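You operate a simulated robot arm through the tools that you are given. There is no shell and no other tool. Be economical: measure what you need, move in short steps, check, and stop when the job is done.

The job below is to be done with a simulated robot arm. You get a single attempt, and the scene is never put back.

Task
Pull the ring pin, set the hub's end play to 0.05 mm and pin the slotted nut again.
Fine: stand the pin in its holder first; the orange lever shows the play, a slot is 0.05 mm; check again before the pin goes in.
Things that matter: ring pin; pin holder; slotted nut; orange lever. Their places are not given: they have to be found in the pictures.

The check looks at the end state, three seconds after you hand in, the way a careful person would. Anything else that was tipped, shoved, dropped, spilled or broken makes it a failure.

Robot
A 6-joint arm with a two-finger parallel gripper, fixed in place. Base frame: the origin is at the foot of the arm, x ahead of it, y to its left, z up. Units: m, degrees, N and s.
Its first joint turns from -166.0 to 166.0 degrees. Payload 4.1 kg.
Tool frame: the origin (TCP) lies between the finger pads and is the grasp point; the fingertips stand 0.023 m ahead of it; z points along the fingers, y is the line along which they close. The gripper opens to 0.094 m. The fingers are 0.038 m wide and 0.01 m thick; the gripper's body (0.054 by 0.096 m) begins 0.039 m behind the TCP.
Orientation is that of the tool frame in the base frame, as a unit quaternion [x, y, z, w]. With the fingers straight down and closing along the base's y, the tool's x points along the base's -x, its y along +y and its z along -z.

Tools
- The arm moves only by the tool nudge_tool. Its argument "steps" is a list of rows, each an object (a shift or turn left out is 0, a gripper value left out holds the last) with "delta_pos": the shift along the tool's x, y, z in units of 25 mm (1.0 is 25 mm), a list of three; "delta_rot": the turn, a rotation vector about the tool's x, y, z in units of 5 degrees (1.0 is 5 degrees), a list of three; "claw": the gripper command, from -1 (shut) to 1 (fully open), values between in proportion. In form: [{"delta_pos": [tx, ty, tz], "delta_rot": [rx, ry, rz], "claw": claw}, ...]. A call has 1 to 8 rows; each row shifts and turns the commanded pose from where the row before left it, along the tool's axes as they then stand. A call with a number of a shift or a turn outside -1 to 1 is refused whole. Rows are played at 5 a second. More than 0.05 m and 8.6 degrees between two rows, or a gripper value outside its range, and nothing of the call is played. Where a pose cannot be reached the arm comes as near as it can. A force on the tool above 60 N (or 10 N above the force at the start of the call, whichever is more), or a blocked arm, ends the call early, and 0.2 s more pass. Each finger travels about 0.045 m/s and halts on what it meets, pressing with about 44 N; the grip force reading is that of the motor and also rises with nothing between the fingers. The clock runs only during rows and for 0.2 s after the last one: add rows that do not move to give the fingers time. It gives the time, the measured TCP pose, the force on the tool (base axes), the opening and the grip force at its end, in the units of the frame above (readings bear some noise).
- Cameras (640 x 400 px; columns grow to the right, rows downward): "scene" is fixed at [0.05, -0.6527, 1.51]; the picture's right is [0.96, -0.26, 0.00], its down [-0.09, -0.34, -0.94] and it looks along [0.25, 0.90, -0.35] (base axes); focal length 374 px, centre (320, 200). "wrist" rides on the gripper at [-0.039, 0, -0.044] in the tool frame; the picture's right is [0.00, -1.00, 0.00], its down [0.97, 0.00, -0.24] and it looks along [0.24, 0.00, 0.97] (tool axes); focal length 218 px, centre (320, 200).
- grab_frame(camera): a new picture of that camera. No time passes.
- move_column(by): slides the trunk up (or, below 0, down) by that many m; the arm rides with it, the base frame stays. It gives what a move gives, with no picture.
- point_at(camera, pixels): for up to 12 pixels [column, row] of the newest picture of that camera ("zoom" is the newest enlarged one), the place [x, y, z] in the base frame of the surface seen there, good to about 0.002 m. No time passes.
- close_up(camera, box): a new picture of the part [left, top, right, bottom] of that camera's present view, enlarged. No time passes.
- sign_off(): hands the job in; it is judged then, once.

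Keep the steps short. Do not move on a guess: measure, check each grasp and each placing, and mend mistakes. In all there are 80 turns and 46 pictures (those below and enlarged ones count). Leave the gripper open and the arm clear of the work at the hand-in unless told otherwise, and finish with a single line.

The tools are called after "Call:" as name(argument=value, ...) on one line, values as JSON. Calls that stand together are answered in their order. nudge_tool: Moves the arm, as the interface text tells. Its arguments: {"type":"object","properties":{"steps":{"type":"array","items":{"type":"object","properties":{"delta_pos":{"type":"array","items":{"type":"number"}},"delta_rot":{"type":"array","items":{"type":"number"}},"claw":{"type":"number"}}}}},"required":["steps"]} The other tools are called the same way: move_column (by) slides the trunk up or down; grab_frame (camera) takes a picture; point_at (camera, pixels) gives the place of the surface under pixels of a picture; close_up (camera, box) takes an enlarged picture of a part of a camera's view; sign_off () hands the job in.

At the start:

```text
clock: 0.0
eef_pos: [0.232, 0.2814, 1.3027]
ee_rot: [0.0, 1.0, 0.0, 0.0]
ft_force: [-0.6, 0.2, 0.5]
gripper_width: 0.0938
grip_force: 0.0
trunk travel left (down, up): [-0.525, 0.065]
```

scene: 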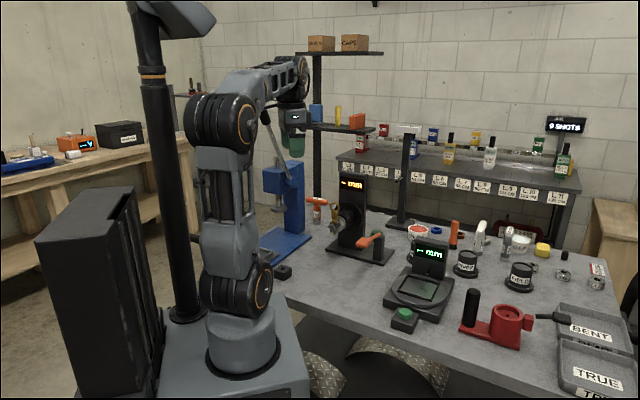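
wrist: 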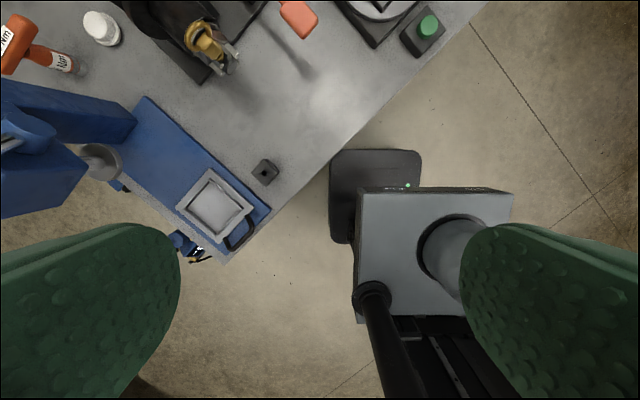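

The black stand near scene (350,215) with a display and an orange lever looks like the hub. I'll enlarge it.

Call:
close_up(camera="scene", box=[260, 160, 420, 290])

Call:
close_up(camera="wrist", box=[120, 0, 340, 200])

```text
3.08 times, centred on (340, 225) of scene
```

zoom: 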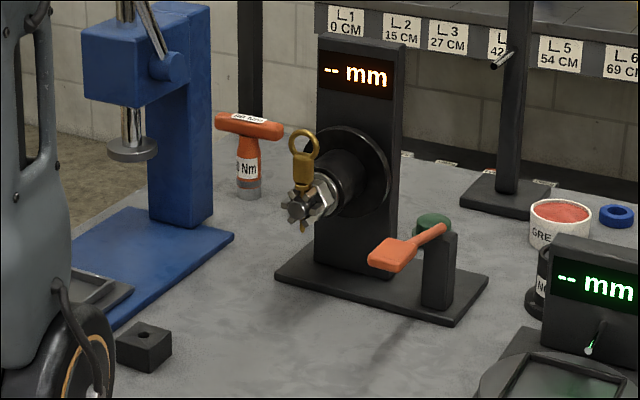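

```text
2.00 times, centred on (230, 100) of wrist
```

zoom: 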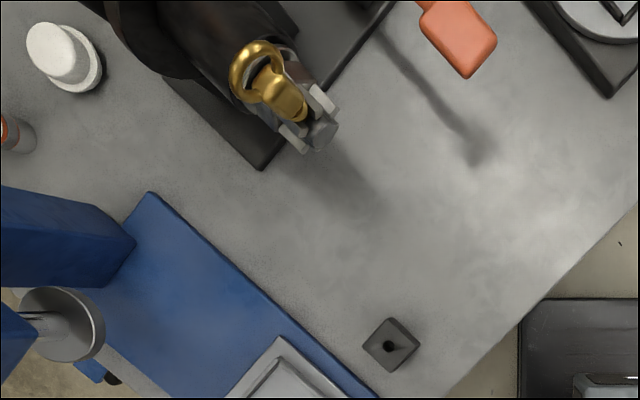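

Pin is upright through the castle nut, holder is the small block with a hole. I'll measure pin, nut, holder and lever.

Call:
point_at(camera="zoom", pixels=[[390, 346], [390, 320], [418, 345], [385, 370], [364, 345], [268, 48], [290, 100], [325, 132], [318, 98], [290, 135], [465, 45], [440, 10]])

Call:
close_up(camera="scene", box=[320, 190, 380, 240])

```text
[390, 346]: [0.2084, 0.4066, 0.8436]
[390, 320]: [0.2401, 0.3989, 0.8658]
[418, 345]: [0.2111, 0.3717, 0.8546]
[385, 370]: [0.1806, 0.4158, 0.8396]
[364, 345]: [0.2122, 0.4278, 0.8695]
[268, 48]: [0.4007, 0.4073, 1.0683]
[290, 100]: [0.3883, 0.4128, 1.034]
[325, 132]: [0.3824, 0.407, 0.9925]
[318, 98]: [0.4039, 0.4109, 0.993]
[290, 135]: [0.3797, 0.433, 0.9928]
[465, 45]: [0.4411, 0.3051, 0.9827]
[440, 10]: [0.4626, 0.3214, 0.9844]
```

```text
8.00 times, centred on (350, 215) of scene
```

zoom: 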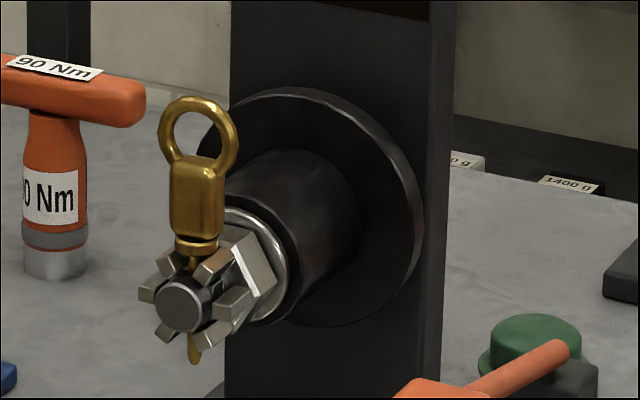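

The holder height disagrees with the stated surface height; I'll measure more from the scene view.

Call:
point_at(camera="zoom", pixels=[[197, 100], [197, 205], [196, 240], [183, 305], [193, 355], [172, 262], [212, 263], [240, 300], [250, 262], [225, 185], [400, 200], [340, 240]])

Call:
point_at(camera="scene", pixels=[[283, 268], [284, 272], [300, 268], [310, 260], [340, 275], [370, 240], [358, 244], [362, 236], [378, 235], [370, 250], [350, 215]])

Call:
close_up(camera="scene", box=[260, 220, 420, 320])

```text
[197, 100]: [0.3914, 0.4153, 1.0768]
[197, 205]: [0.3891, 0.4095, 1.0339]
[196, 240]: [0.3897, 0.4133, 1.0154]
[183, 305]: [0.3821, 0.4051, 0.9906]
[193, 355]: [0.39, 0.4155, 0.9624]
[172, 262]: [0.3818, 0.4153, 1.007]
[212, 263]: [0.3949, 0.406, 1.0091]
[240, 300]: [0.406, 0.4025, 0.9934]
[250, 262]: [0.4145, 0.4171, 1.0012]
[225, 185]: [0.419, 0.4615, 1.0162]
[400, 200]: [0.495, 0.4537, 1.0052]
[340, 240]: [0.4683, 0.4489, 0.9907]
```

```text
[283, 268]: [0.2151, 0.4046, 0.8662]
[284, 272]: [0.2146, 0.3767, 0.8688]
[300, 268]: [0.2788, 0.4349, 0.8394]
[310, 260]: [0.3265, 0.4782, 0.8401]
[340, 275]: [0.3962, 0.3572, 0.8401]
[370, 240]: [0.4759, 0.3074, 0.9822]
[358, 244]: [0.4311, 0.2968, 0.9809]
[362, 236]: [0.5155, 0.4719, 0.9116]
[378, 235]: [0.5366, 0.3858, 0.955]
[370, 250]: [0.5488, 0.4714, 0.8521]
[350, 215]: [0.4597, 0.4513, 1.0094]
```

```text
4.00 times, centred on (340, 270) of scene
```

zoom: 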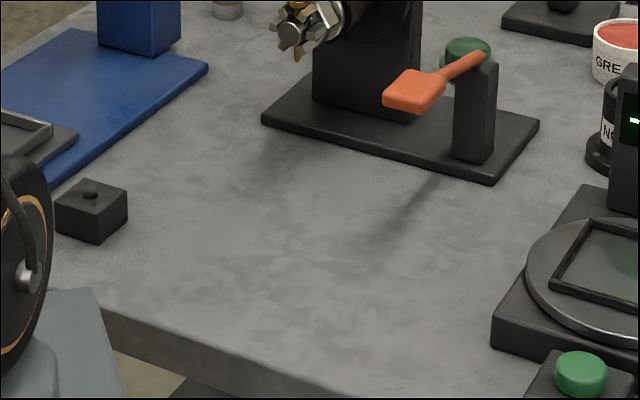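

Table is really at z≈0.840; the nut tip is at about (0.382, 0.405, 0.991), with the spindle running at about 45° outward to the base. The holder top is at about z 0.866. I'll move above and short of the pin and turn 45° so the wrist view lines up.

Call:
nudge_tool(steps=[{"delta_pos": [-0.8, 0.6, 0], "delta_rot": [0, 0, 0]}, {"delta_pos": [-0.8, 0.7, 0]}, {"delta_pos": [-0.8, 0.7, 0]}, {"delta_pos": [-0.8, 0.7, 0]}, {"delta_pos": [-0.8, 0.6, 0]}, {"delta_rot": [0, 0, -1]}, {"delta_rot": [0, 0, -1]}, {"delta_rot": [0, 0, -1]}])

Call:
nudge_tool(steps=[{"delta_rot": [0, 0, -1]}, {"delta_rot": [0, 0, -1]}, {"delta_rot": [0, 0, -1]}, {"delta_rot": [0, 0, -1]}, {"delta_rot": [0, 0, -1]}, {"delta_rot": [0, 0, -1]}, {"delta_pos": [0, 0, 0.8]}, {"delta_pos": [0, 0, 0.8]}])

Call:
grab_frame(camera="wrist")

```text
clock: 1.8
eef_pos: [0.332, 0.3632, 1.3037]
ee_rot: [-0.132, 0.991, 0.0, 0.0]
ft_force: [0.8, 0.3, -0.4]
gripper_width: 0.0941
grip_force: 0.0
trunk travel left (down, up): [-0.525, 0.065]
```

```text
clock: 3.6
eef_pos: [0.3311, 0.3646, 1.2634]
ee_rot: [-0.384, 0.923, 0.0, 0.001]
ft_force: [0.2, 0.5, 0.6]
gripper_width: 0.094
grip_force: 0.0
trunk travel left (down, up): [-0.525, 0.065]
```

```text
39 pictures are left
```

wrist: 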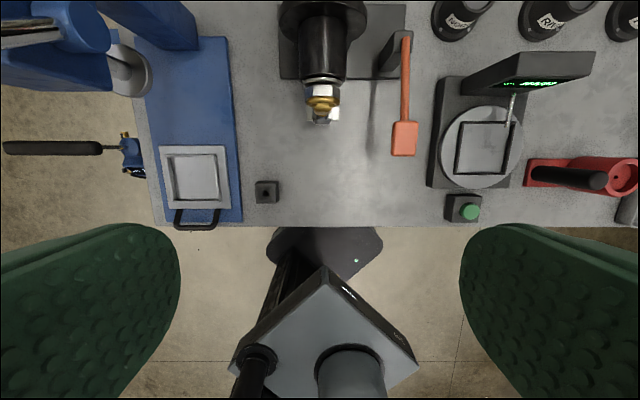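

The view is lined up with the spindle now. Close-up of the pin/nut and of the lever.

Call:
close_up(camera="wrist", box=[280, 60, 440, 160])

Call:
point_at(camera="zoom", pixels=[[155, 175], [182, 175], [130, 175], [168, 168], [168, 250], [168, 145], [185, 50], [495, 310], [495, 250], [450, 310], [540, 310], [500, 50]])

Call:
point_at(camera="wrist", pixels=[[266, 191], [256, 182], [277, 182], [256, 203], [279, 202], [322, 20], [404, 40], [388, 60], [395, 35], [285, 30]])

```text
4.00 times, centred on (360, 110) of wrist
```

zoom: 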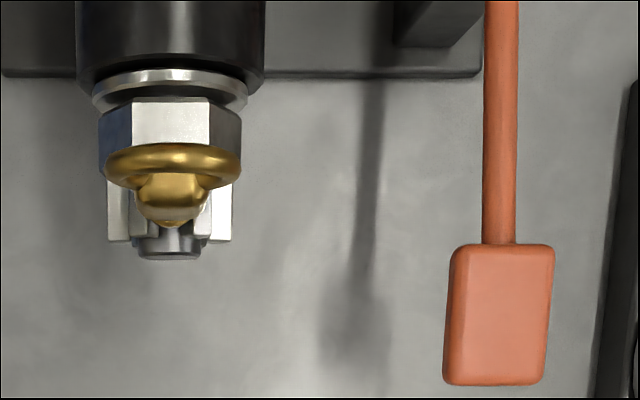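

```text
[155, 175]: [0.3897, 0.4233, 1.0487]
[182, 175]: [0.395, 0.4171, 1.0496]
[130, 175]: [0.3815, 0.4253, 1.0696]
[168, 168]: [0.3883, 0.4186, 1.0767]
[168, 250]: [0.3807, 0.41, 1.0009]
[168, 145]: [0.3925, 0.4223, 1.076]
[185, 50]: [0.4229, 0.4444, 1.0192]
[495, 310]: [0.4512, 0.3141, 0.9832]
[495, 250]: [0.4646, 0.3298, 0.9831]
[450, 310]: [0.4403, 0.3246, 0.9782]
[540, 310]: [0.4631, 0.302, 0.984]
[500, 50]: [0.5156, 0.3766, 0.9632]
```

```text
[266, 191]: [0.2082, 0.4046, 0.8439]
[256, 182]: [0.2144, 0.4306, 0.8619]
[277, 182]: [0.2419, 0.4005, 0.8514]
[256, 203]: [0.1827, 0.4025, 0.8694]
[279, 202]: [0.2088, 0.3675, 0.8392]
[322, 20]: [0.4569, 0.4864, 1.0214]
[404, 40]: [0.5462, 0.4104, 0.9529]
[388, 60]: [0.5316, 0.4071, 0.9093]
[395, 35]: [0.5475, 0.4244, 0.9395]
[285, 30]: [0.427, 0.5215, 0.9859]
```

Ring and body lie flat across the spindle, so I will grip the body with fingers closing along the spindle. Turning 90° so the tool's y points along the spindle, at a safe height.

Call:
nudge_tool(steps=[{"delta_rot": [0, 0, 1]}, {"delta_rot": [0, 0, 1]}, {"delta_rot": [0, 0, 1]}, {"delta_rot": [0, 0, 1]}, {"delta_rot": [0, 0, 1]}, {"delta_rot": [0, 0, 1]}, {"delta_rot": [0, 0, 1]}, {"delta_rot": [0, 0, 1]}])

Call:
nudge_tool(steps=[{"delta_rot": [0, 0, 1]}, {"delta_rot": [0, 0, 1]}, {"delta_rot": [0, 0, 1]}, {"delta_rot": [0, 0, 1]}, {"delta_rot": [0, 0, 1]}, {"delta_rot": [0, 0, 1]}, {"delta_rot": [0, 0, 1]}, {"delta_rot": [0, 0, 1]}])

Call:
nudge_tool(steps=[{"delta_rot": [0, 0, 1]}, {"delta_rot": [0, 0, 1]}, {"delta_pos": [0, 0.8, 0], "claw": -0.1}, {"delta_pos": [0, 0.8, 0]}, {"delta_pos": [0, 0.8, 0]}, {"delta_pos": [0, 0.7, 0]}, {"delta_pos": [0, 0, 0]}])

Call:
grab_frame(camera="wrist")

```text
clock: 5.4
eef_pos: [0.3315, 0.3636, 1.2651]
ee_rot: [-0.042, 0.999, 0.0, 0.001]
ft_force: [0.7, -0.1, 0.4]
gripper_width: 0.0938
grip_force: 0.2
trunk travel left (down, up): [-0.525, 0.065]
```

```text
clock: 7.2
eef_pos: [0.3319, 0.3624, 1.2645]
ee_rot: [0.302, 0.953, 0.001, 0.0]
ft_force: [0.0, -1.2, 0.1]
gripper_width: 0.094
grip_force: 0.0
trunk travel left (down, up): [-0.525, 0.065]
```

```text
clock: 8.8
eef_pos: [0.3855, 0.4183, 1.2641]
ee_rot: [0.382, 0.924, 0.0, 0.0]
ft_force: [-0.2, 0.0, 0.2]
gripper_width: 0.0423
grip_force: 0.1
trunk travel left (down, up): [-0.525, 0.065]
```

```text
37 pictures are left
```

wrist: 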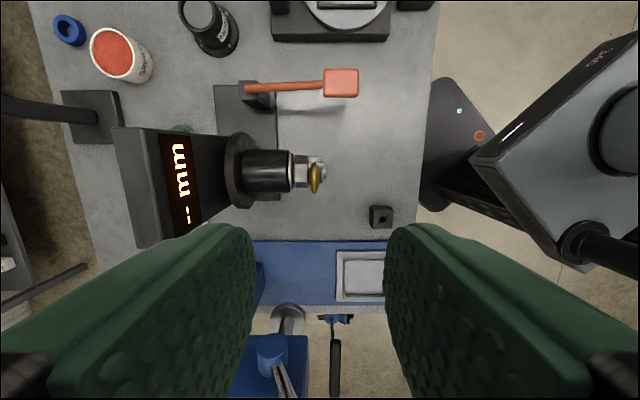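

Call:
close_up(camera="wrist", box=[280, 140, 360, 210])

Call:
point_at(camera="zoom", pixels=[[285, 300], [285, 220], [285, 260], [150, 300], [60, 250], [200, 250], [345, 230]])

Call:
point_at(camera="wrist", pixels=[[115, 130], [135, 240], [190, 145], [240, 140], [380, 208], [391, 208], [381, 218], [371, 208], [350, 260]])

```text
5.71 times, centred on (320, 175) of wrist
```

zoom: 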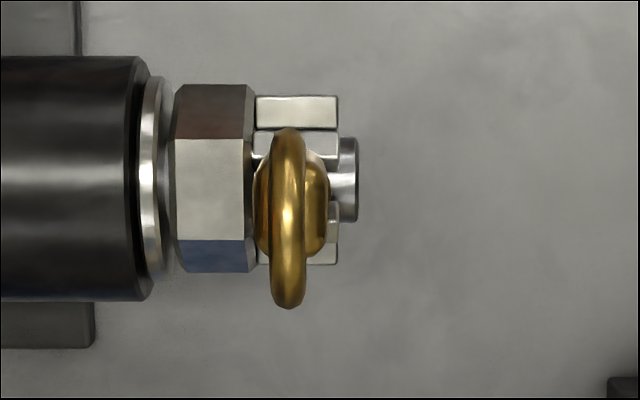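

```text
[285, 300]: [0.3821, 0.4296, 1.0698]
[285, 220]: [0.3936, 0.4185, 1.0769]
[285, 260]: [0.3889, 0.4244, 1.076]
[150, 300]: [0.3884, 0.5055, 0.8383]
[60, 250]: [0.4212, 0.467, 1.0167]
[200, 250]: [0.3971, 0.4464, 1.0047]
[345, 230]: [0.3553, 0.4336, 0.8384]
```

```text
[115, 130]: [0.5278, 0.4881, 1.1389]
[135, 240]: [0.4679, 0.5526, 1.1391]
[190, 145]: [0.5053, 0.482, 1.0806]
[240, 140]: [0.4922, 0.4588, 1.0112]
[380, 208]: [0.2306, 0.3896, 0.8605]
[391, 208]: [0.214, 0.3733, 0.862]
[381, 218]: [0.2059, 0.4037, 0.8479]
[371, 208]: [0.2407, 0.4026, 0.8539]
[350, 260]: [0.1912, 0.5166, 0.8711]
```

Pin centre reads about u=0.5745 (6 mm further along the spindle) and 3 mm to the side. Correcting and descending most of the way.

Call:
nudge_tool(steps=[{"delta_pos": [-0.12, 0.24, 0.5]}, {"delta_pos": [0, 0, 1]}, {"delta_pos": [0, 0, 1]}, {"delta_pos": [0, 0, 1]}, {"delta_pos": [0, 0, 1]}, {"delta_pos": [0, 0, 1]}, {"delta_pos": [0, 0, 1]}, {"delta_pos": [0, 0, 0]}])

Call:
grab_frame(camera="wrist")

```text
clock: 10.6
eef_pos: [0.3918, 0.4197, 1.1017]
ee_rot: [0.383, 0.924, -0.001, 0.0]
ft_force: [-0.5, 0.2, 0.1]
gripper_width: 0.0425
grip_force: 0.0
trunk travel left (down, up): [-0.525, 0.065]
```

```text
35 pictures are left
```

wrist: 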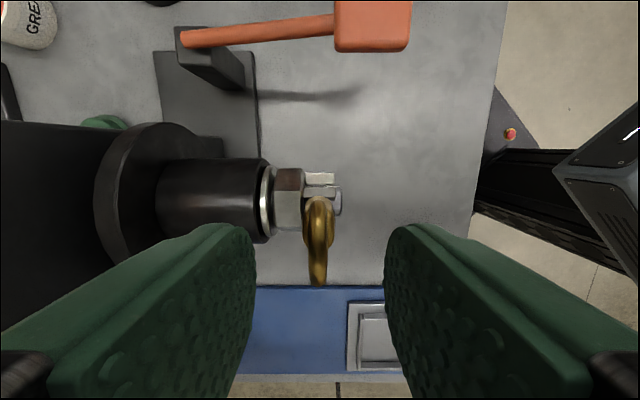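

Ring centred between the fingers (col ~318). Descend 56 mm to grip height, then close.

Call:
nudge_tool(steps=[{"delta_pos": [0, 0, 0.8]}, {"delta_pos": [0, 0, 0.8]}, {"delta_pos": [0, 0, 0.64]}, {"delta_pos": [0, 0, 0]}])

Call:
grab_frame(camera="scene")

Call:
close_up(camera="scene", box=[300, 160, 400, 240])

```text
clock: 11.6
eef_pos: [0.3918, 0.4209, 1.0463]
ee_rot: [0.382, 0.924, 0.0, 0.0]
ft_force: [-0.4, -0.1, 0.0]
gripper_width: 0.0422
grip_force: 0.0
trunk travel left (down, up): [-0.525, 0.065]
```

```text
34 pictures are left
```

scene: 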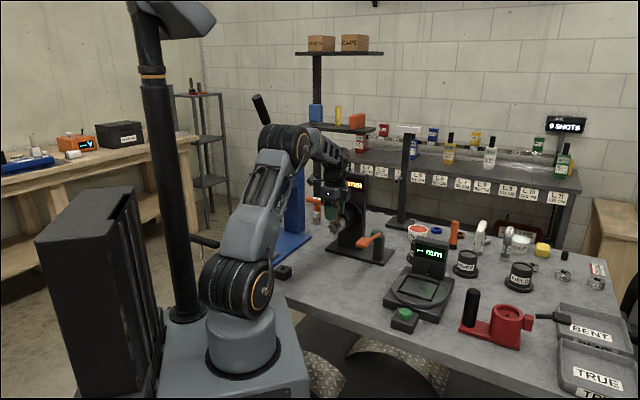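

```text
5.00 times, centred on (350, 200) of scene
```

zoom: 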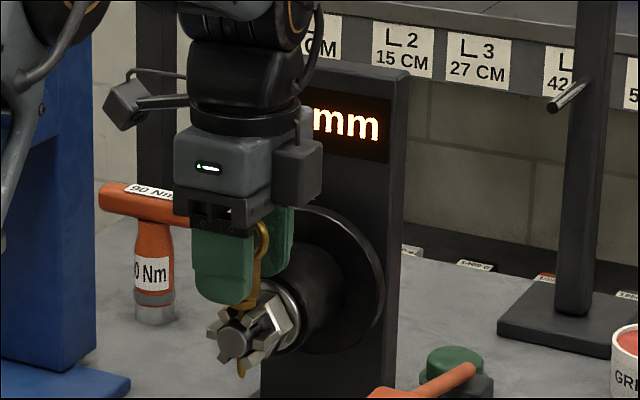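

Clear. Closing the fingers, then checking width and forces.

Call:
nudge_tool(steps=[{"claw": -1}, {}, {}, {}])

```text
clock: 12.6
eef_pos: [0.3931, 0.4206, 1.0462]
ee_rot: [0.383, 0.924, 0.0, 0.0]
ft_force: [0.2, -0.1, 0.6]
gripper_width: 0.0148
grip_force: 43.6
trunk travel left (down, up): [-0.525, 0.065]
```

Body gripped at 14.8 mm. Lifting straight up.

Call:
nudge_tool(steps=[{"delta_pos": [0, 0, -0.4]}, {"delta_pos": [0, 0, -0.6]}, {"delta_pos": [0, 0, -0.8]}, {"delta_pos": [0, 0, -0.8]}, {"delta_pos": [0, 0, -1]}, {"delta_pos": [0, 0, -1]}, {}])

Call:
close_up(camera="scene", box=[300, 140, 400, 240])

```text
clock: 14.2
eef_pos: [0.3924, 0.4208, 1.1608]
ee_rot: [0.382, 0.924, 0.0, 0.0]
ft_force: [-1.3, 0.5, 0.2]
gripper_width: 0.015
grip_force: 43.8
trunk travel left (down, up): [-0.525, 0.065]
```

```text
4.00 times, centred on (350, 190) of scene
```

zoom: 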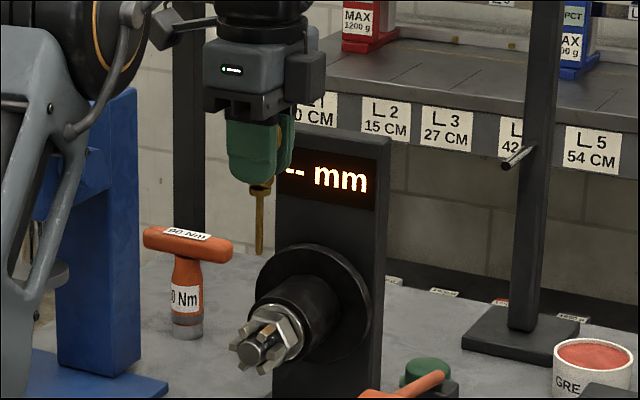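

Pin is out and straight. Moving over the holder (about −0.141 along u, +0.114 along v), at this height, then look.

Call:
nudge_tool(steps=[{"delta_pos": [0, -0.9, 0]}, {"delta_pos": [0, -0.9, 0]}, {"delta_pos": [0.4, -0.9, 0]}, {"delta_pos": [0.8, -0.9, 0]}, {"delta_pos": [0.8, -0.9, 0]}, {"delta_pos": [0.8, -0.9, 0]}, {}])

Call:
grab_frame(camera="wrist")

Call:
grab_frame(camera="scene")

```text
clock: 15.8
eef_pos: [0.2464, 0.3746, 1.1611]
ee_rot: [0.382, 0.924, 0.001, 0.0]
ft_force: [-0.7, -0.7, -0.1]
gripper_width: 0.0149
grip_force: 44.0
trunk travel left (down, up): [-0.525, 0.065]
```

```text
31 pictures are left
```

wrist: 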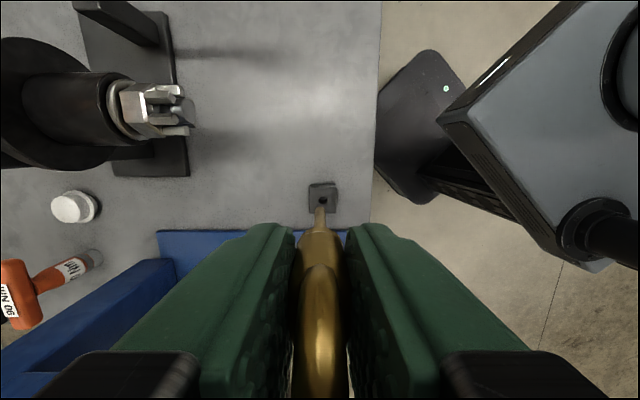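

```text
30 pictures are left
```

scene: 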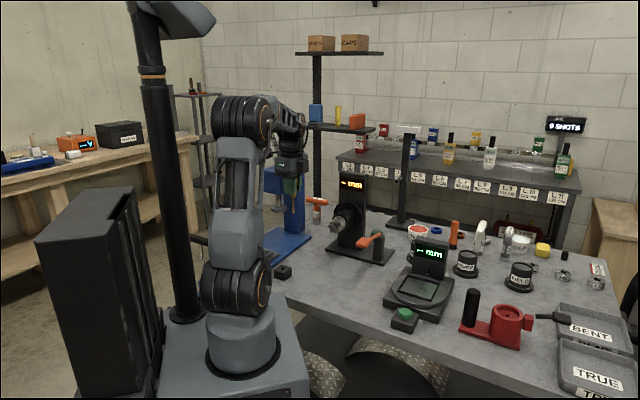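

Call:
close_up(camera="wrist", box=[290, 170, 354, 210])

Call:
point_at(camera="zoom", pixels=[[320, 310], [320, 270], [285, 310], [365, 310], [200, 150], [440, 150], [220, 300], [440, 300], [320, 230], [200, 200], [450, 200]])

```text
10.00 times, centred on (322, 190) of wrist
```

zoom: 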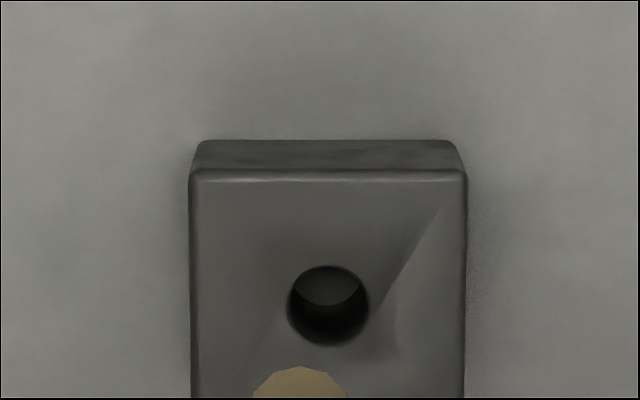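

```text
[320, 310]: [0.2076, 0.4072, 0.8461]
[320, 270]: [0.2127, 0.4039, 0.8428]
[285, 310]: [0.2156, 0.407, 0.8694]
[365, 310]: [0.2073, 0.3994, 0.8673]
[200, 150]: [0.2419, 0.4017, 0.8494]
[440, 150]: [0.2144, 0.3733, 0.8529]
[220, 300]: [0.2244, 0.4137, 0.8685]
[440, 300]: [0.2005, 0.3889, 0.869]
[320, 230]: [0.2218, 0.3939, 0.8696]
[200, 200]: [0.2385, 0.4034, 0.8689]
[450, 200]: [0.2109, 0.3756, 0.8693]
```

Hole centre: u≈0.4344, v≈0.1345, top at z≈0.869. I check clearance to the blue press before lowering.

Call:
point_at(camera="wrist", pixels=[[170, 265], [140, 265], [100, 330], [180, 240], [220, 240], [130, 300], [60, 360], [352, 232]])

Call:
point_at(camera="scene", pixels=[[290, 170], [270, 180], [268, 200], [298, 170], [285, 163], [275, 150]])

Call:
close_up(camera="scene", box=[240, 110, 340, 290])

```text
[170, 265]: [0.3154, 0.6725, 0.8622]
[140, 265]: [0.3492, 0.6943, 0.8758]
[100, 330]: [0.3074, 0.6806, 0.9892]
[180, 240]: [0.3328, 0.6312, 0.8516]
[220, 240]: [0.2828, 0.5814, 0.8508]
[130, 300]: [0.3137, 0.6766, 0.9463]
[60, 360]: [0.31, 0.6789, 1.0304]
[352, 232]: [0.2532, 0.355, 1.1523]
```

```text
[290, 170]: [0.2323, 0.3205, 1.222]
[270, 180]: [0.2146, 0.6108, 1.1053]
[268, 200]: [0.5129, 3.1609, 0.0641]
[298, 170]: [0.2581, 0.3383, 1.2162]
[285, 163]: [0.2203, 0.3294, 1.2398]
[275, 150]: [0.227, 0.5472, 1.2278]
```

```text
2.22 times, centred on (290, 200) of scene
```

zoom: 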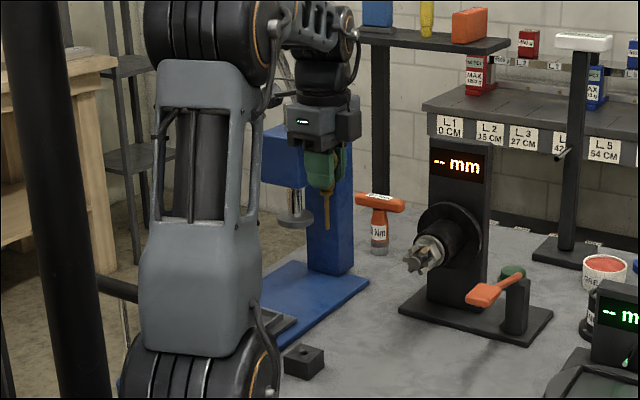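

Press head is more than 0.13 m away, clear. Move above the hole and lower to just above it.

Call:
nudge_tool(steps=[{"delta_pos": [0.9, -0.1, 0]}, {"delta_pos": [0.85, -0.09, 0]}, {"delta_pos": [0, 0, 1]}, {"delta_pos": [0, 0, 1]}, {"delta_pos": [0, 0, 1]}, {"delta_pos": [0, 0, 1]}, {"delta_pos": [0, 0, 1]}, {}])

Call:
nudge_tool(steps=[{"delta_pos": [0, 0, 1]}, {"delta_pos": [0, 0, 1]}, {"delta_pos": [0, 0, 0.8]}, {}])

Call:
close_up(camera="scene", box=[240, 220, 340, 290])

```text
clock: 17.6
eef_pos: [0.2125, 0.4026, 1.0365]
ee_rot: [0.383, 0.924, 0.0, 0.0]
ft_force: [-0.1, 0.7, 0.0]
gripper_width: 0.0148
grip_force: 44.9
trunk travel left (down, up): [-0.525, 0.065]
```

```text
clock: 18.6
eef_pos: [0.2127, 0.4025, 0.9662]
ee_rot: [0.383, 0.924, -0.001, 0.0]
ft_force: [-0.5, 0.1, 0.2]
gripper_width: 0.015
grip_force: 44.0
trunk travel left (down, up): [-0.525, 0.065]
```

```text
5.71 times, centred on (290, 255) of scene
```

zoom: 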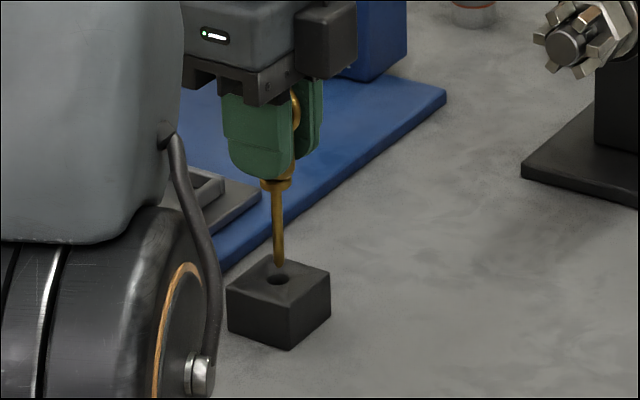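

The tip is just above the hole, perhaps 1 mm to its right. Small correction and lower in.

Call:
nudge_tool(steps=[{"delta_pos": [0.03, -0.04, 0.4]}, {"delta_pos": [0, 0, 0.4]}, {"delta_pos": [0, 0, 0.4]}, {"delta_pos": [0, 0, 0.2]}, {}])

Call:
close_up(camera="scene", box=[240, 220, 340, 290])

```text
clock: 19.8
eef_pos: [0.212, 0.4014, 0.9312]
ee_rot: [0.383, 0.924, 0.001, 0.0]
ft_force: [-0.6, -0.1, 7.3]
gripper_width: 0.0151
grip_force: 43.8
trunk travel left (down, up): [-0.525, 0.065]
```

```text
5.71 times, centred on (290, 255) of scene
```

zoom: 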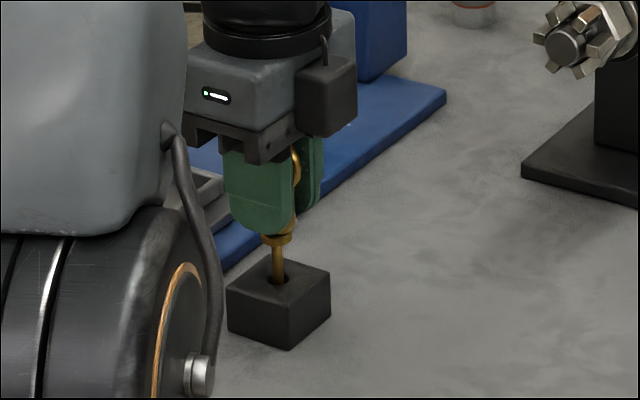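

Bottomed with 7 N. Opening to about 42 mm, then check the pin stands.

Call:
nudge_tool(steps=[{"claw": -0.5}, {"claw": -0.1}, {}, {}])

Call:
nudge_tool(steps=[{"delta_pos": [0, 0, -0.4]}, {"delta_pos": [0, 0, -0.8]}, {"delta_pos": [0, 0, -1]}, {"delta_pos": [0, 0, -1]}, {"delta_pos": [0, 0, -1]}, {"delta_pos": [0, 0, -1]}, {"delta_pos": [0, 0, -1]}, {}])

Call:
close_up(camera="scene", box=[240, 220, 340, 290])

Call:
grab_frame(camera="wrist")

```text
clock: 20.8
eef_pos: [0.2118, 0.4012, 0.9316]
ee_rot: [0.383, 0.924, 0.0, 0.0]
ft_force: [-0.2, 0.4, -0.7]
gripper_width: 0.0423
grip_force: 0.0
trunk travel left (down, up): [-0.525, 0.065]
```

```text
clock: 22.6
eef_pos: [0.2124, 0.4022, 1.0866]
ee_rot: [0.383, 0.924, 0.0, 0.0]
ft_force: [-0.1, 0.6, 0.3]
gripper_width: 0.0424
grip_force: 0.1
trunk travel left (down, up): [-0.525, 0.065]
```

```text
5.71 times, centred on (290, 255) of scene
```

zoom: 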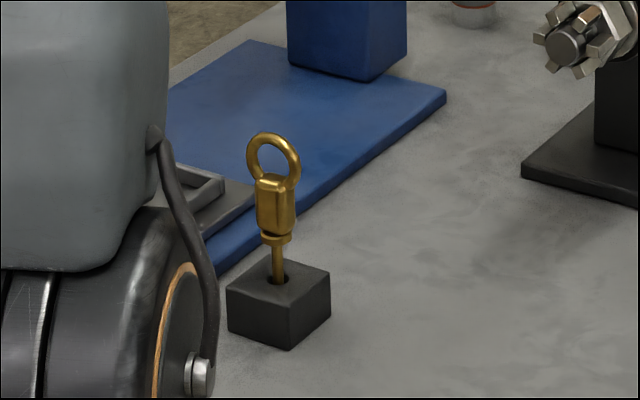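

```text
24 pictures are left
```

wrist: 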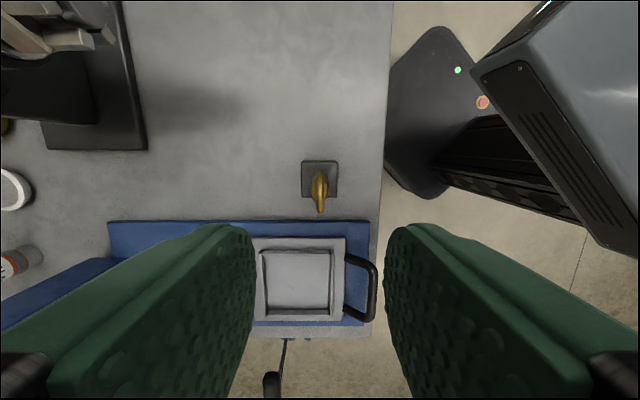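

Pin stands in the holder (slight lean). Next, the lever paddle at about u 0.540, v −0.097, top z 0.983: travel above it with the fingers closed.

Call:
nudge_tool(steps=[{"delta_pos": [-0.95, 0.4, 0], "claw": -1}, {"delta_pos": [-0.95, 0.4, 0]}, {"delta_pos": [-0.95, 0.4, 0]}, {"delta_pos": [-0.95, 0.4, 0]}, {"delta_pos": [-0.95, 0.4, 0]}, {"delta_pos": [-0.95, 0.4, 0]}, {"delta_pos": [-0.95, 0.4, 0]}, {"delta_pos": [-0.95, 0.4, 0]}])

Call:
nudge_tool(steps=[{"delta_pos": [-0.95, 0.5, 0]}, {"delta_pos": [-0.73, 0.5, 0]}, {"delta_pos": [0, 0, 0.8]}, {"delta_pos": [0, 0, 0.8]}, {"delta_pos": [0, 0, 0.8]}, {}])

Call:
close_up(camera="scene", box=[310, 170, 420, 270])

```text
clock: 24.4
eef_pos: [0.4033, 0.3246, 1.0859]
ee_rot: [0.384, 0.923, 0.0, 0.0]
ft_force: [-0.7, 0.6, 0.9]
gripper_width: 0.0001
grip_force: 42.9
trunk travel left (down, up): [-0.525, 0.065]
```

```text
clock: 25.8
eef_pos: [0.4513, 0.3112, 1.0268]
ee_rot: [0.383, 0.924, 0.0, 0.0]
ft_force: [-0.8, -0.2, -0.1]
gripper_width: 0.0
grip_force: 42.5
trunk travel left (down, up): [-0.525, 0.065]
```

```text
4.00 times, centred on (365, 220) of scene
```

zoom: 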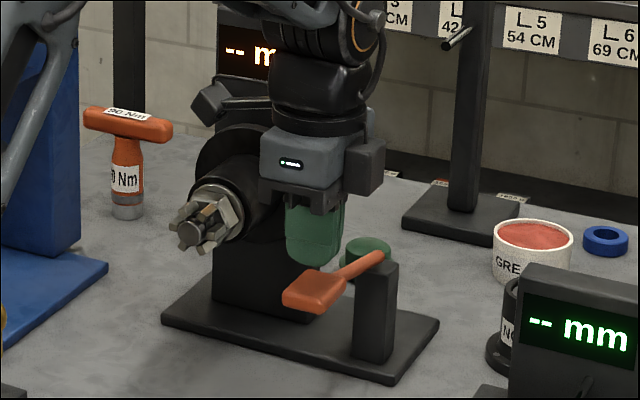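

Fingertips ~20 mm above the paddle. Pressing slowly down.

Call:
nudge_tool(steps=[{"delta_pos": [0, 0, 0.4]}, {"delta_pos": [0, 0, 0.4]}, {"delta_pos": [0, 0, 0.2]}, {"delta_pos": [0, 0, 0.2]}, {"delta_pos": [0, 0, 0.2]}, {}])

Call:
grab_frame(camera="wrist")

```text
clock: 27.2
eef_pos: [0.4497, 0.312, 0.9906]
ee_rot: [0.383, 0.924, 0.0, 0.001]
ft_force: [-3.7, -4.0, 4.6]
gripper_width: 0.0
grip_force: 42.6
trunk travel left (down, up): [-0.525, 0.065]
```

```text
22 pictures are left
```

wrist: 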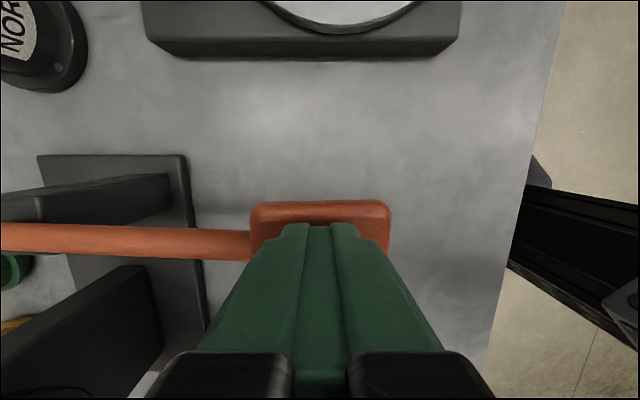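

Lever is moving down at ~5 N. Check the display in the scene view.

Call:
close_up(camera="scene", box=[310, 170, 420, 270])

```text
4.00 times, centred on (365, 220) of scene
```

zoom: 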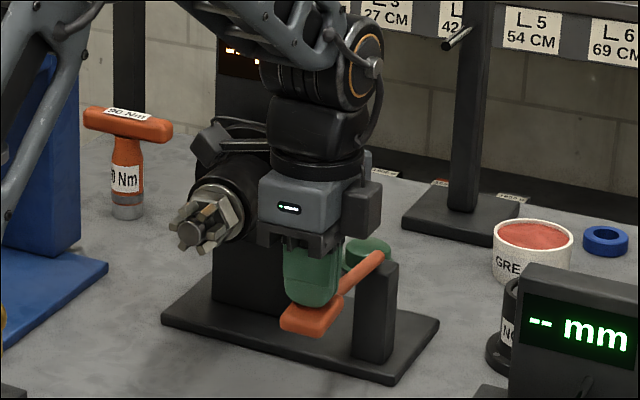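

Still "--". Press further in small steps.

Call:
nudge_tool(steps=[{"delta_pos": [0, 0.05, 0.25]}, {"delta_pos": [0, 0.05, 0.25]}, {"delta_pos": [0, 0.05, 0.25]}, {"delta_pos": [0, 0.05, 0.25]}, {}])

Call:
close_up(camera="scene", box=[310, 170, 420, 270])

```text
clock: 28.4
eef_pos: [0.4524, 0.3139, 0.9683]
ee_rot: [0.382, 0.924, 0.001, 0.0]
ft_force: [-7.1, -9.3, 6.5]
gripper_width: 0.0002
grip_force: 42.6
trunk travel left (down, up): [-0.525, 0.065]
```

```text
4.00 times, centred on (365, 220) of scene
```

zoom: 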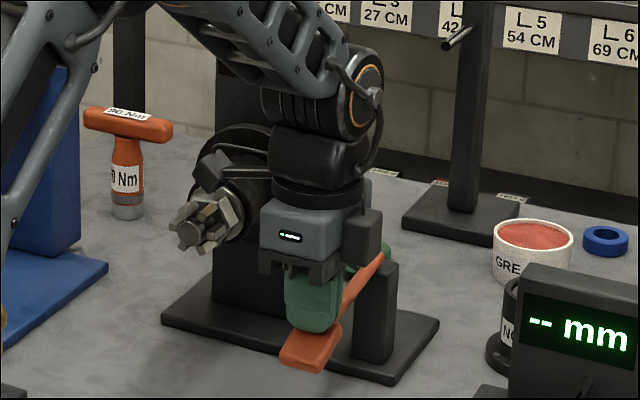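

The arm hides the display in this posture. I'll lift off and see lever and display; then I plan to use the tool horizontally so the wrist camera faces the display.

Call:
nudge_tool(steps=[{"delta_pos": [0, 0, -0.5]}, {"delta_pos": [0, -0.5, -0.8]}, {"delta_pos": [0, -1, -1]}, {"delta_pos": [0, -1, -1]}, {"delta_pos": [0, -1, -1]}, {"delta_pos": [0, -1, -1]}, {"delta_pos": [0, -1, -1]}, {"delta_pos": [0, -1, 0]}])

Call:
close_up(camera="scene", box=[310, 150, 430, 270])

```text
clock: 30.2
eef_pos: [0.338, 0.1996, 1.1248]
ee_rot: [0.382, 0.924, -0.001, 0.0]
ft_force: [-0.2, -0.1, 0.5]
gripper_width: 0.0
grip_force: 42.0
trunk travel left (down, up): [-0.525, 0.065]
```

```text
3.33 times, centred on (370, 210) of scene
```

zoom: 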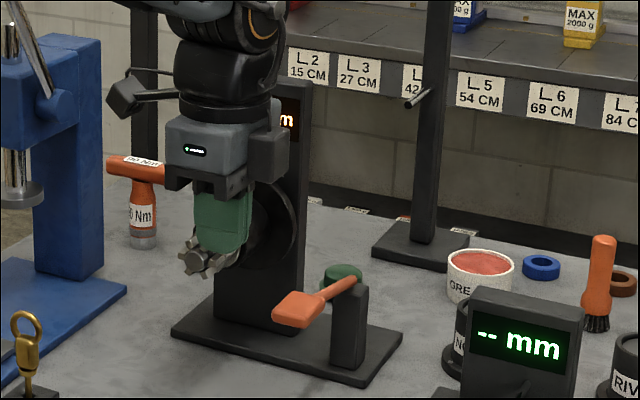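

Lever springs back up. Now pitch the tool to horizontal (pointing along the spindle, fingers stacked vertically) in steps.

Call:
nudge_tool(steps=[{"delta_pos": [0, 0.4, 0], "delta_rot": [-1, 0, 0]}, {"delta_pos": [0, 0.4, 0], "delta_rot": [-1, 0, 0]}, {"delta_pos": [0, 0.4, 0], "delta_rot": [-1, 0, 0]}, {"delta_pos": [0, 0.4, 0], "delta_rot": [-1, 0, 0]}, {"delta_pos": [0, 0.4, 0], "delta_rot": [-1, 0, 0]}, {"delta_pos": [0, 0.4, 0], "delta_rot": [-1, 0, 0]}, {"delta_pos": [0, 0.4, 0], "delta_rot": [-1, 0, 0]}, {"delta_pos": [0, 0, 0], "delta_rot": [-1, 0, 0]}])

Call:
nudge_tool(steps=[{"delta_rot": [-1, 0, 0]}, {"delta_rot": [-1, 0, 0]}, {"delta_rot": [-1, 0, 0]}, {"delta_rot": [-1, 0, 0]}, {"delta_rot": [-1, 0, 0]}, {}])

Call:
nudge_tool(steps=[{"delta_rot": [-1, 0, 0]}, {"delta_rot": [-1, 0, 0]}, {"delta_rot": [-1, 0, 0]}, {"delta_rot": [-1, 0, 0]}, {"delta_rot": [-1, 0, 0]}, {}])

Call:
grab_frame(camera="wrist")

```text
clock: 32.0
eef_pos: [0.3861, 0.2479, 1.1418]
ee_rot: [0.359, 0.868, 0.317, 0.13]
ft_force: [1.0, -0.7, -0.5]
gripper_width: 0.0
grip_force: 42.7
trunk travel left (down, up): [-0.525, 0.065]
```

```text
clock: 33.4
eef_pos: [0.387, 0.2469, 1.1409]
ee_rot: [0.323, 0.779, 0.497, 0.206]
ft_force: [0.3, 0.2, -0.6]
gripper_width: 0.0
grip_force: 42.4
trunk travel left (down, up): [-0.525, 0.065]
```

```text
clock: 34.8
eef_pos: [0.4004, 0.2557, 1.1449]
ee_rot: [0.271, 0.652, 0.654, 0.271]
ft_force: [0.9, -0.5, 0.4]
gripper_width: 0.0
grip_force: 41.7
out of reach, approached as far as the arm can: row 3, 4, 5
trunk travel left (down, up): [-0.525, 0.065]
```

```text
18 pictures are left
```

wrist: 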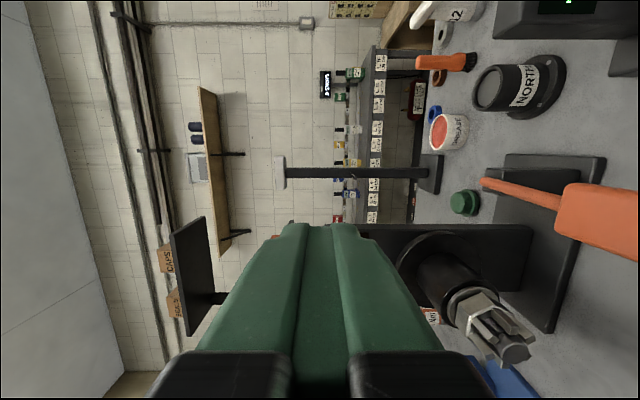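

Tool is horizontal (slightly near its inner reach limit). Move forward along u and down to just above the lever.

Call:
nudge_tool(steps=[{"delta_pos": [0, 0, 1]}, {"delta_pos": [0, 0, 1]}, {"delta_pos": [0, 0, 1]}, {"delta_pos": [0, 0, 0.8]}, {"delta_pos": [0, -1, 0]}, {"delta_pos": [0, -1, 0]}, {"delta_pos": [0, -1, 0]}, {"delta_pos": [0, -1, 0]}])

Call:
close_up(camera="scene", box=[260, 130, 420, 270])

```text
clock: 36.6
eef_pos: [0.4831, 0.302, 1.0504]
ee_rot: [0.268, 0.654, 0.654, 0.269]
ft_force: [-0.2, 0.4, 0.2]
gripper_width: 0.0
grip_force: 42.3
out of reach, approached as far as the arm can: row 2, 3, 5, 6, 8
trunk travel left (down, up): [-0.525, 0.065]
```

```text
2.86 times, centred on (340, 200) of scene
```

zoom: 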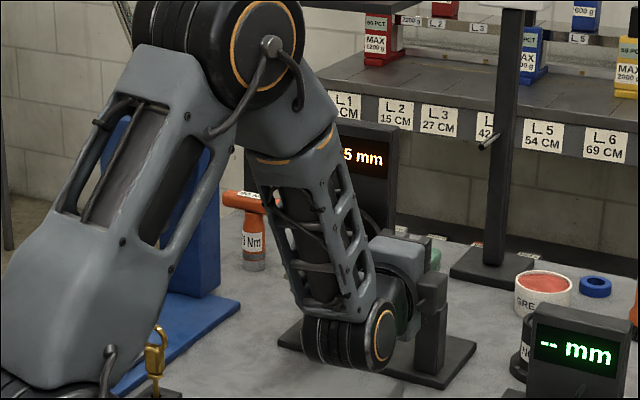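

The display now shows "…5 mm": some part of the arm is already pressing the lever. Look through the wrist camera for the full number.

Call:
grab_frame(camera="wrist")

```text
16 pictures are left
```

wrist: 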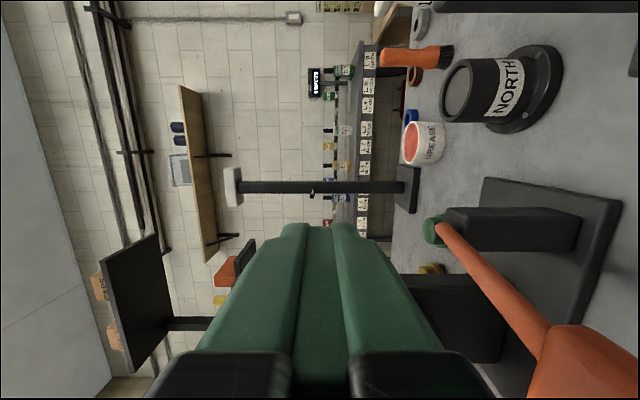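

The fingers hide the display. I'll lift off and roll the tool −60° (camera up) – that also matches another pair of nut flats.

Call:
nudge_tool(steps=[{"delta_pos": [0, 0.8, 0]}, {"delta_pos": [0, 0.8, 0]}, {"delta_pos": [0, 0.8, 0]}, {"delta_rot": [0, 0, -1]}, {"delta_rot": [0, 0, -1]}, {"delta_rot": [0, 0, -1]}, {"delta_rot": [0, 0, -1]}, {"delta_rot": [0, 0, -1]}])

Call:
nudge_tool(steps=[{"delta_rot": [0, 0, -1]}, {"delta_rot": [0, 0, -1]}, {"delta_rot": [0, 0, -1]}, {"delta_rot": [0, 0, -1]}, {"delta_rot": [0, 0, -1]}, {"delta_rot": [0, 0, -1]}, {"delta_rot": [0, 0, -1]}, {}])

```text
clock: 38.4
eef_pos: [0.4818, 0.3009, 1.1095]
ee_rot: [0.122, 0.696, 0.579, 0.406]
ft_force: [-0.4, 0.3, -0.6]
gripper_width: 0.0
grip_force: 42.7
trunk travel left (down, up): [-0.525, 0.065]
```

```text
clock: 40.2
eef_pos: [0.4828, 0.3008, 1.1111]
ee_rot: [-0.092, 0.701, 0.429, 0.562]
ft_force: [0.3, -0.1, 0.1]
gripper_width: 0.0002
grip_force: 42.0
trunk travel left (down, up): [-0.525, 0.065]
```

Now the tool is rolled as wanted. Shift +31 mm in v over the lever, down 60 mm, then read the display with the wrist camera.

Call:
nudge_tool(steps=[{"delta_pos": [0.31, 0.53, 0]}, {"delta_pos": [0.31, 0.53, 0]}, {"delta_pos": [0.7, -0.4, 0]}, {"delta_pos": [0.7, -0.4, 0]}, {"delta_pos": [0.7, -0.4, 0]}, {}])

Call:
grab_frame(camera="wrist")

```text
clock: 41.6
eef_pos: [0.4804, 0.3007, 1.0516]
ee_rot: [-0.094, 0.701, 0.432, 0.56]
ft_force: [0.6, 0.5, 0.3]
gripper_width: 0.0
grip_force: 42.3
out of reach, approached as far as the arm can: row 1, 2, 3, 5
trunk travel left (down, up): [-0.525, 0.065]
```

```text
15 pictures are left
```

wrist: 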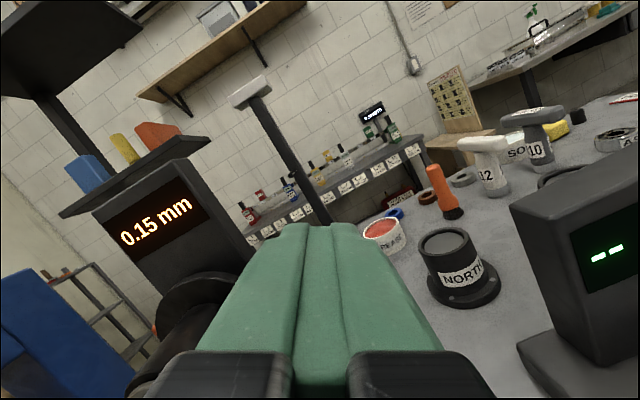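

Play reads 0.15 mm, so the nut must be tightened by 2 slots (120°). The arm is near its inner reach limit in this posture; I check where the shoulder is to decide on the trunk height.

Call:
grab_frame(camera="scene")

Call:
point_at(camera="scene", pixels=[[237, 285], [240, 340], [235, 230], [250, 130], [340, 240], [352, 250], [330, 200]])

```text
14 pictures are left
```

scene: 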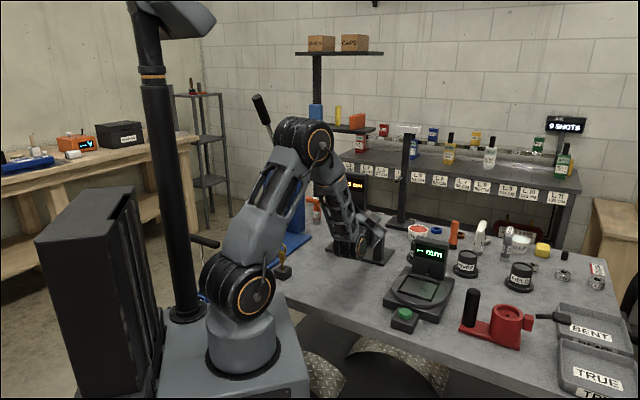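

```text
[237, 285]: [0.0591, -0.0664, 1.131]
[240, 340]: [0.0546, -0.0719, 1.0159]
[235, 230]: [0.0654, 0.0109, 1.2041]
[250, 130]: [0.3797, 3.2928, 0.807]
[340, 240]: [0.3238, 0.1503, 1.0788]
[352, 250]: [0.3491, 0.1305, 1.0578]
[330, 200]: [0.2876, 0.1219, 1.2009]
```

Raise 150 mm first, so the reach at a raised height can be tested before lowering the trunk by the same amount.

Call:
nudge_tool(steps=[{"delta_pos": [-0.866, 0.5, 0]}, {"delta_pos": [-0.866, 0.5, 0]}, {"delta_pos": [-0.866, 0.5, 0]}, {"delta_pos": [-0.866, 0.5, 0]}, {"delta_pos": [-0.866, 0.5, 0]}, {"delta_pos": [-0.866, 0.5, 0]}, {}])

Call:
nudge_tool(steps=[{"delta_pos": [0.48, 0.83, -0.25], "claw": 0.8}, {"delta_pos": [0.48, 0.83, -0.25]}, {"delta_pos": [0.48, 0.83, -0.25]}, {"delta_pos": [0.48, 0.83, -0.25]}, {}])

```text
clock: 43.2
eef_pos: [0.4796, 0.2985, 1.2022]
ee_rot: [-0.092, 0.701, 0.431, 0.561]
ft_force: [0.6, 0.0, -0.3]
gripper_width: 0.0
grip_force: 42.3
trunk travel left (down, up): [-0.525, 0.065]
```

```text
clock: 44.4
eef_pos: [0.4321, 0.3007, 1.214]
ee_rot: [-0.097, 0.701, 0.433, 0.558]
ft_force: [0.4, 0.3, -0.8]
gripper_width: 0.0846
grip_force: 0.0
out of reach, approached as far as the arm can: row 2, 3, 4
trunk travel left (down, up): [-0.525, 0.065]
```

The boundary pattern suggests the wrist went round the wrong side of its singularity (wrist roll at a limit) when I pitched up off the arm's plane. I'll pitch back down, go to v≈0 (arm plane) and pitch up there.

Call:
nudge_tool(steps=[{"delta_rot": [0.577, 1, 0]}, {"delta_rot": [0.577, 1, 0]}, {"delta_rot": [0.577, 1, 0]}, {"delta_rot": [0.577, 1, 0]}, {"delta_rot": [0.577, 1, 0]}, {"delta_rot": [0.577, 1, 0]}, {"delta_rot": [0.577, 1, 0]}, {"delta_rot": [0.577, 1, 0]}])

Call:
nudge_tool(steps=[{"delta_rot": [0.577, 1, 0]}, {"delta_rot": [0.577, 1, 0]}, {"delta_rot": [0.577, 1, 0]}, {"delta_rot": [0.577, 1, 0]}, {"delta_rot": [0.577, 1, 0]}, {"delta_rot": [0.577, 1, 0]}, {}])

```text
clock: 46.2
eef_pos: [0.43, 0.3058, 1.2157]
ee_rot: [-0.131, 0.902, 0.262, 0.318]
ft_force: [-0.2, -0.2, -0.1]
gripper_width: 0.0846
grip_force: 0.1
out of reach, approached as far as the arm can: row 6
trunk travel left (down, up): [-0.525, 0.065]
```

```text
clock: 47.8
eef_pos: [0.4291, 0.305, 1.2154]
ee_rot: [-0.144, 0.982, 0.082, 0.091]
ft_force: [0.8, -0.5, 0.7]
gripper_width: 0.0843
grip_force: 0.1
trunk travel left (down, up): [-0.525, 0.065]
```

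Nearly tool-down again and reachable. Now correct a small orientation drift and move to v≈0.

Call:
nudge_tool(steps=[{"delta_rot": [0.225, -0.13, 0.3]}, {"delta_pos": [0.4385, 0.76, 0]}, {"delta_pos": [0.4385, 0.76, 0]}, {"delta_pos": [0.4385, 0.76, 0]}, {"delta_pos": [0.4385, 0.76, 0]}, {}])

```text
clock: 49.2
eef_pos: [0.3677, 0.3671, 1.2156]
ee_rot: [-0.129, 0.984, 0.074, 0.099]
ft_force: [0.5, -0.2, 0.5]
gripper_width: 0.0843
grip_force: 0.0
trunk travel left (down, up): [-0.525, 0.065]
```

On the arm's plane. Pitch up again.

Call:
nudge_tool(steps=[{"delta_rot": [-0.577, -1, 0]}, {"delta_rot": [-0.577, -1, 0]}, {"delta_rot": [-0.577, -1, 0]}, {"delta_rot": [-0.577, -1, 0]}, {"delta_rot": [-0.577, -1, 0]}, {"delta_rot": [-0.577, -1, 0]}, {"delta_rot": [-0.577, -1, 0]}, {}])

Call:
nudge_tool(steps=[{"delta_rot": [-0.577, -1, 0]}, {"delta_rot": [-0.577, -1, 0]}, {"delta_rot": [-0.577, -1, 0]}, {"delta_rot": [-0.577, -1, 0]}, {"delta_rot": [-0.577, -1, 0]}, {"delta_rot": [-0.577, -1, 0]}, {}])

```text
clock: 51.0
eef_pos: [0.3678, 0.3673, 1.2163]
ee_rot: [-0.116, 0.881, 0.279, 0.363]
ft_force: [0.1, -0.3, 0.1]
gripper_width: 0.0849
grip_force: 0.0
trunk travel left (down, up): [-0.525, 0.065]
```

```text
clock: 52.6
eef_pos: [0.3355, 0.3854, 1.2555]
ee_rot: [-0.091, 0.745, 0.386, 0.536]
ft_force: [-0.7, -0.1, -0.1]
gripper_width: 0.0845
grip_force: 0.0
out of reach, approached as far as the arm can: row 2, 3, 5, 6
trunk travel left (down, up): [-0.525, 0.065]
```

Drift is again away from the base axis and up: this is the inner reach limit. Going higher relative to the shoulder (then lowering the trunk) should free it. Raise 150 mm and finish the pitch.

Call:
nudge_tool(steps=[{"delta_pos": [-0.866, 0.5, 0]}, {"delta_pos": [-0.866, 0.5, 0]}, {"delta_pos": [-0.866, 0.5, 0]}, {"delta_pos": [-0.866, 0.5, 0]}, {"delta_pos": [-0.866, 0.5, 0]}, {"delta_pos": [-0.866, 0.5, 0]}, {}])

```text
clock: 54.2
eef_pos: [0.3462, 0.3987, 1.4053]
ee_rot: [-0.093, 0.742, 0.394, 0.535]
ft_force: [-0.6, -0.3, -0.1]
gripper_width: 0.0846
grip_force: 0.0
trunk travel left (down, up): [-0.525, 0.065]
```

Reachable now. Fix the last degrees of pitch, go to v≈0.020, and check the pose before lowering the trunk.

Call:
nudge_tool(steps=[{"delta_rot": [-0.465, -0.52, 0.07]}, {"delta_rot": [-0.465, -0.52, 0.07]}, {"delta_pos": [-0.34, -0.59, 0]}, {}])

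```text
clock: 55.2
eef_pos: [0.3605, 0.387, 1.4039]
ee_rot: [-0.093, 0.701, 0.43, 0.561]
ft_force: [-0.1, 0.3, -0.5]
gripper_width: 0.0847
grip_force: 0.1
trunk travel left (down, up): [-0.525, 0.065]
```

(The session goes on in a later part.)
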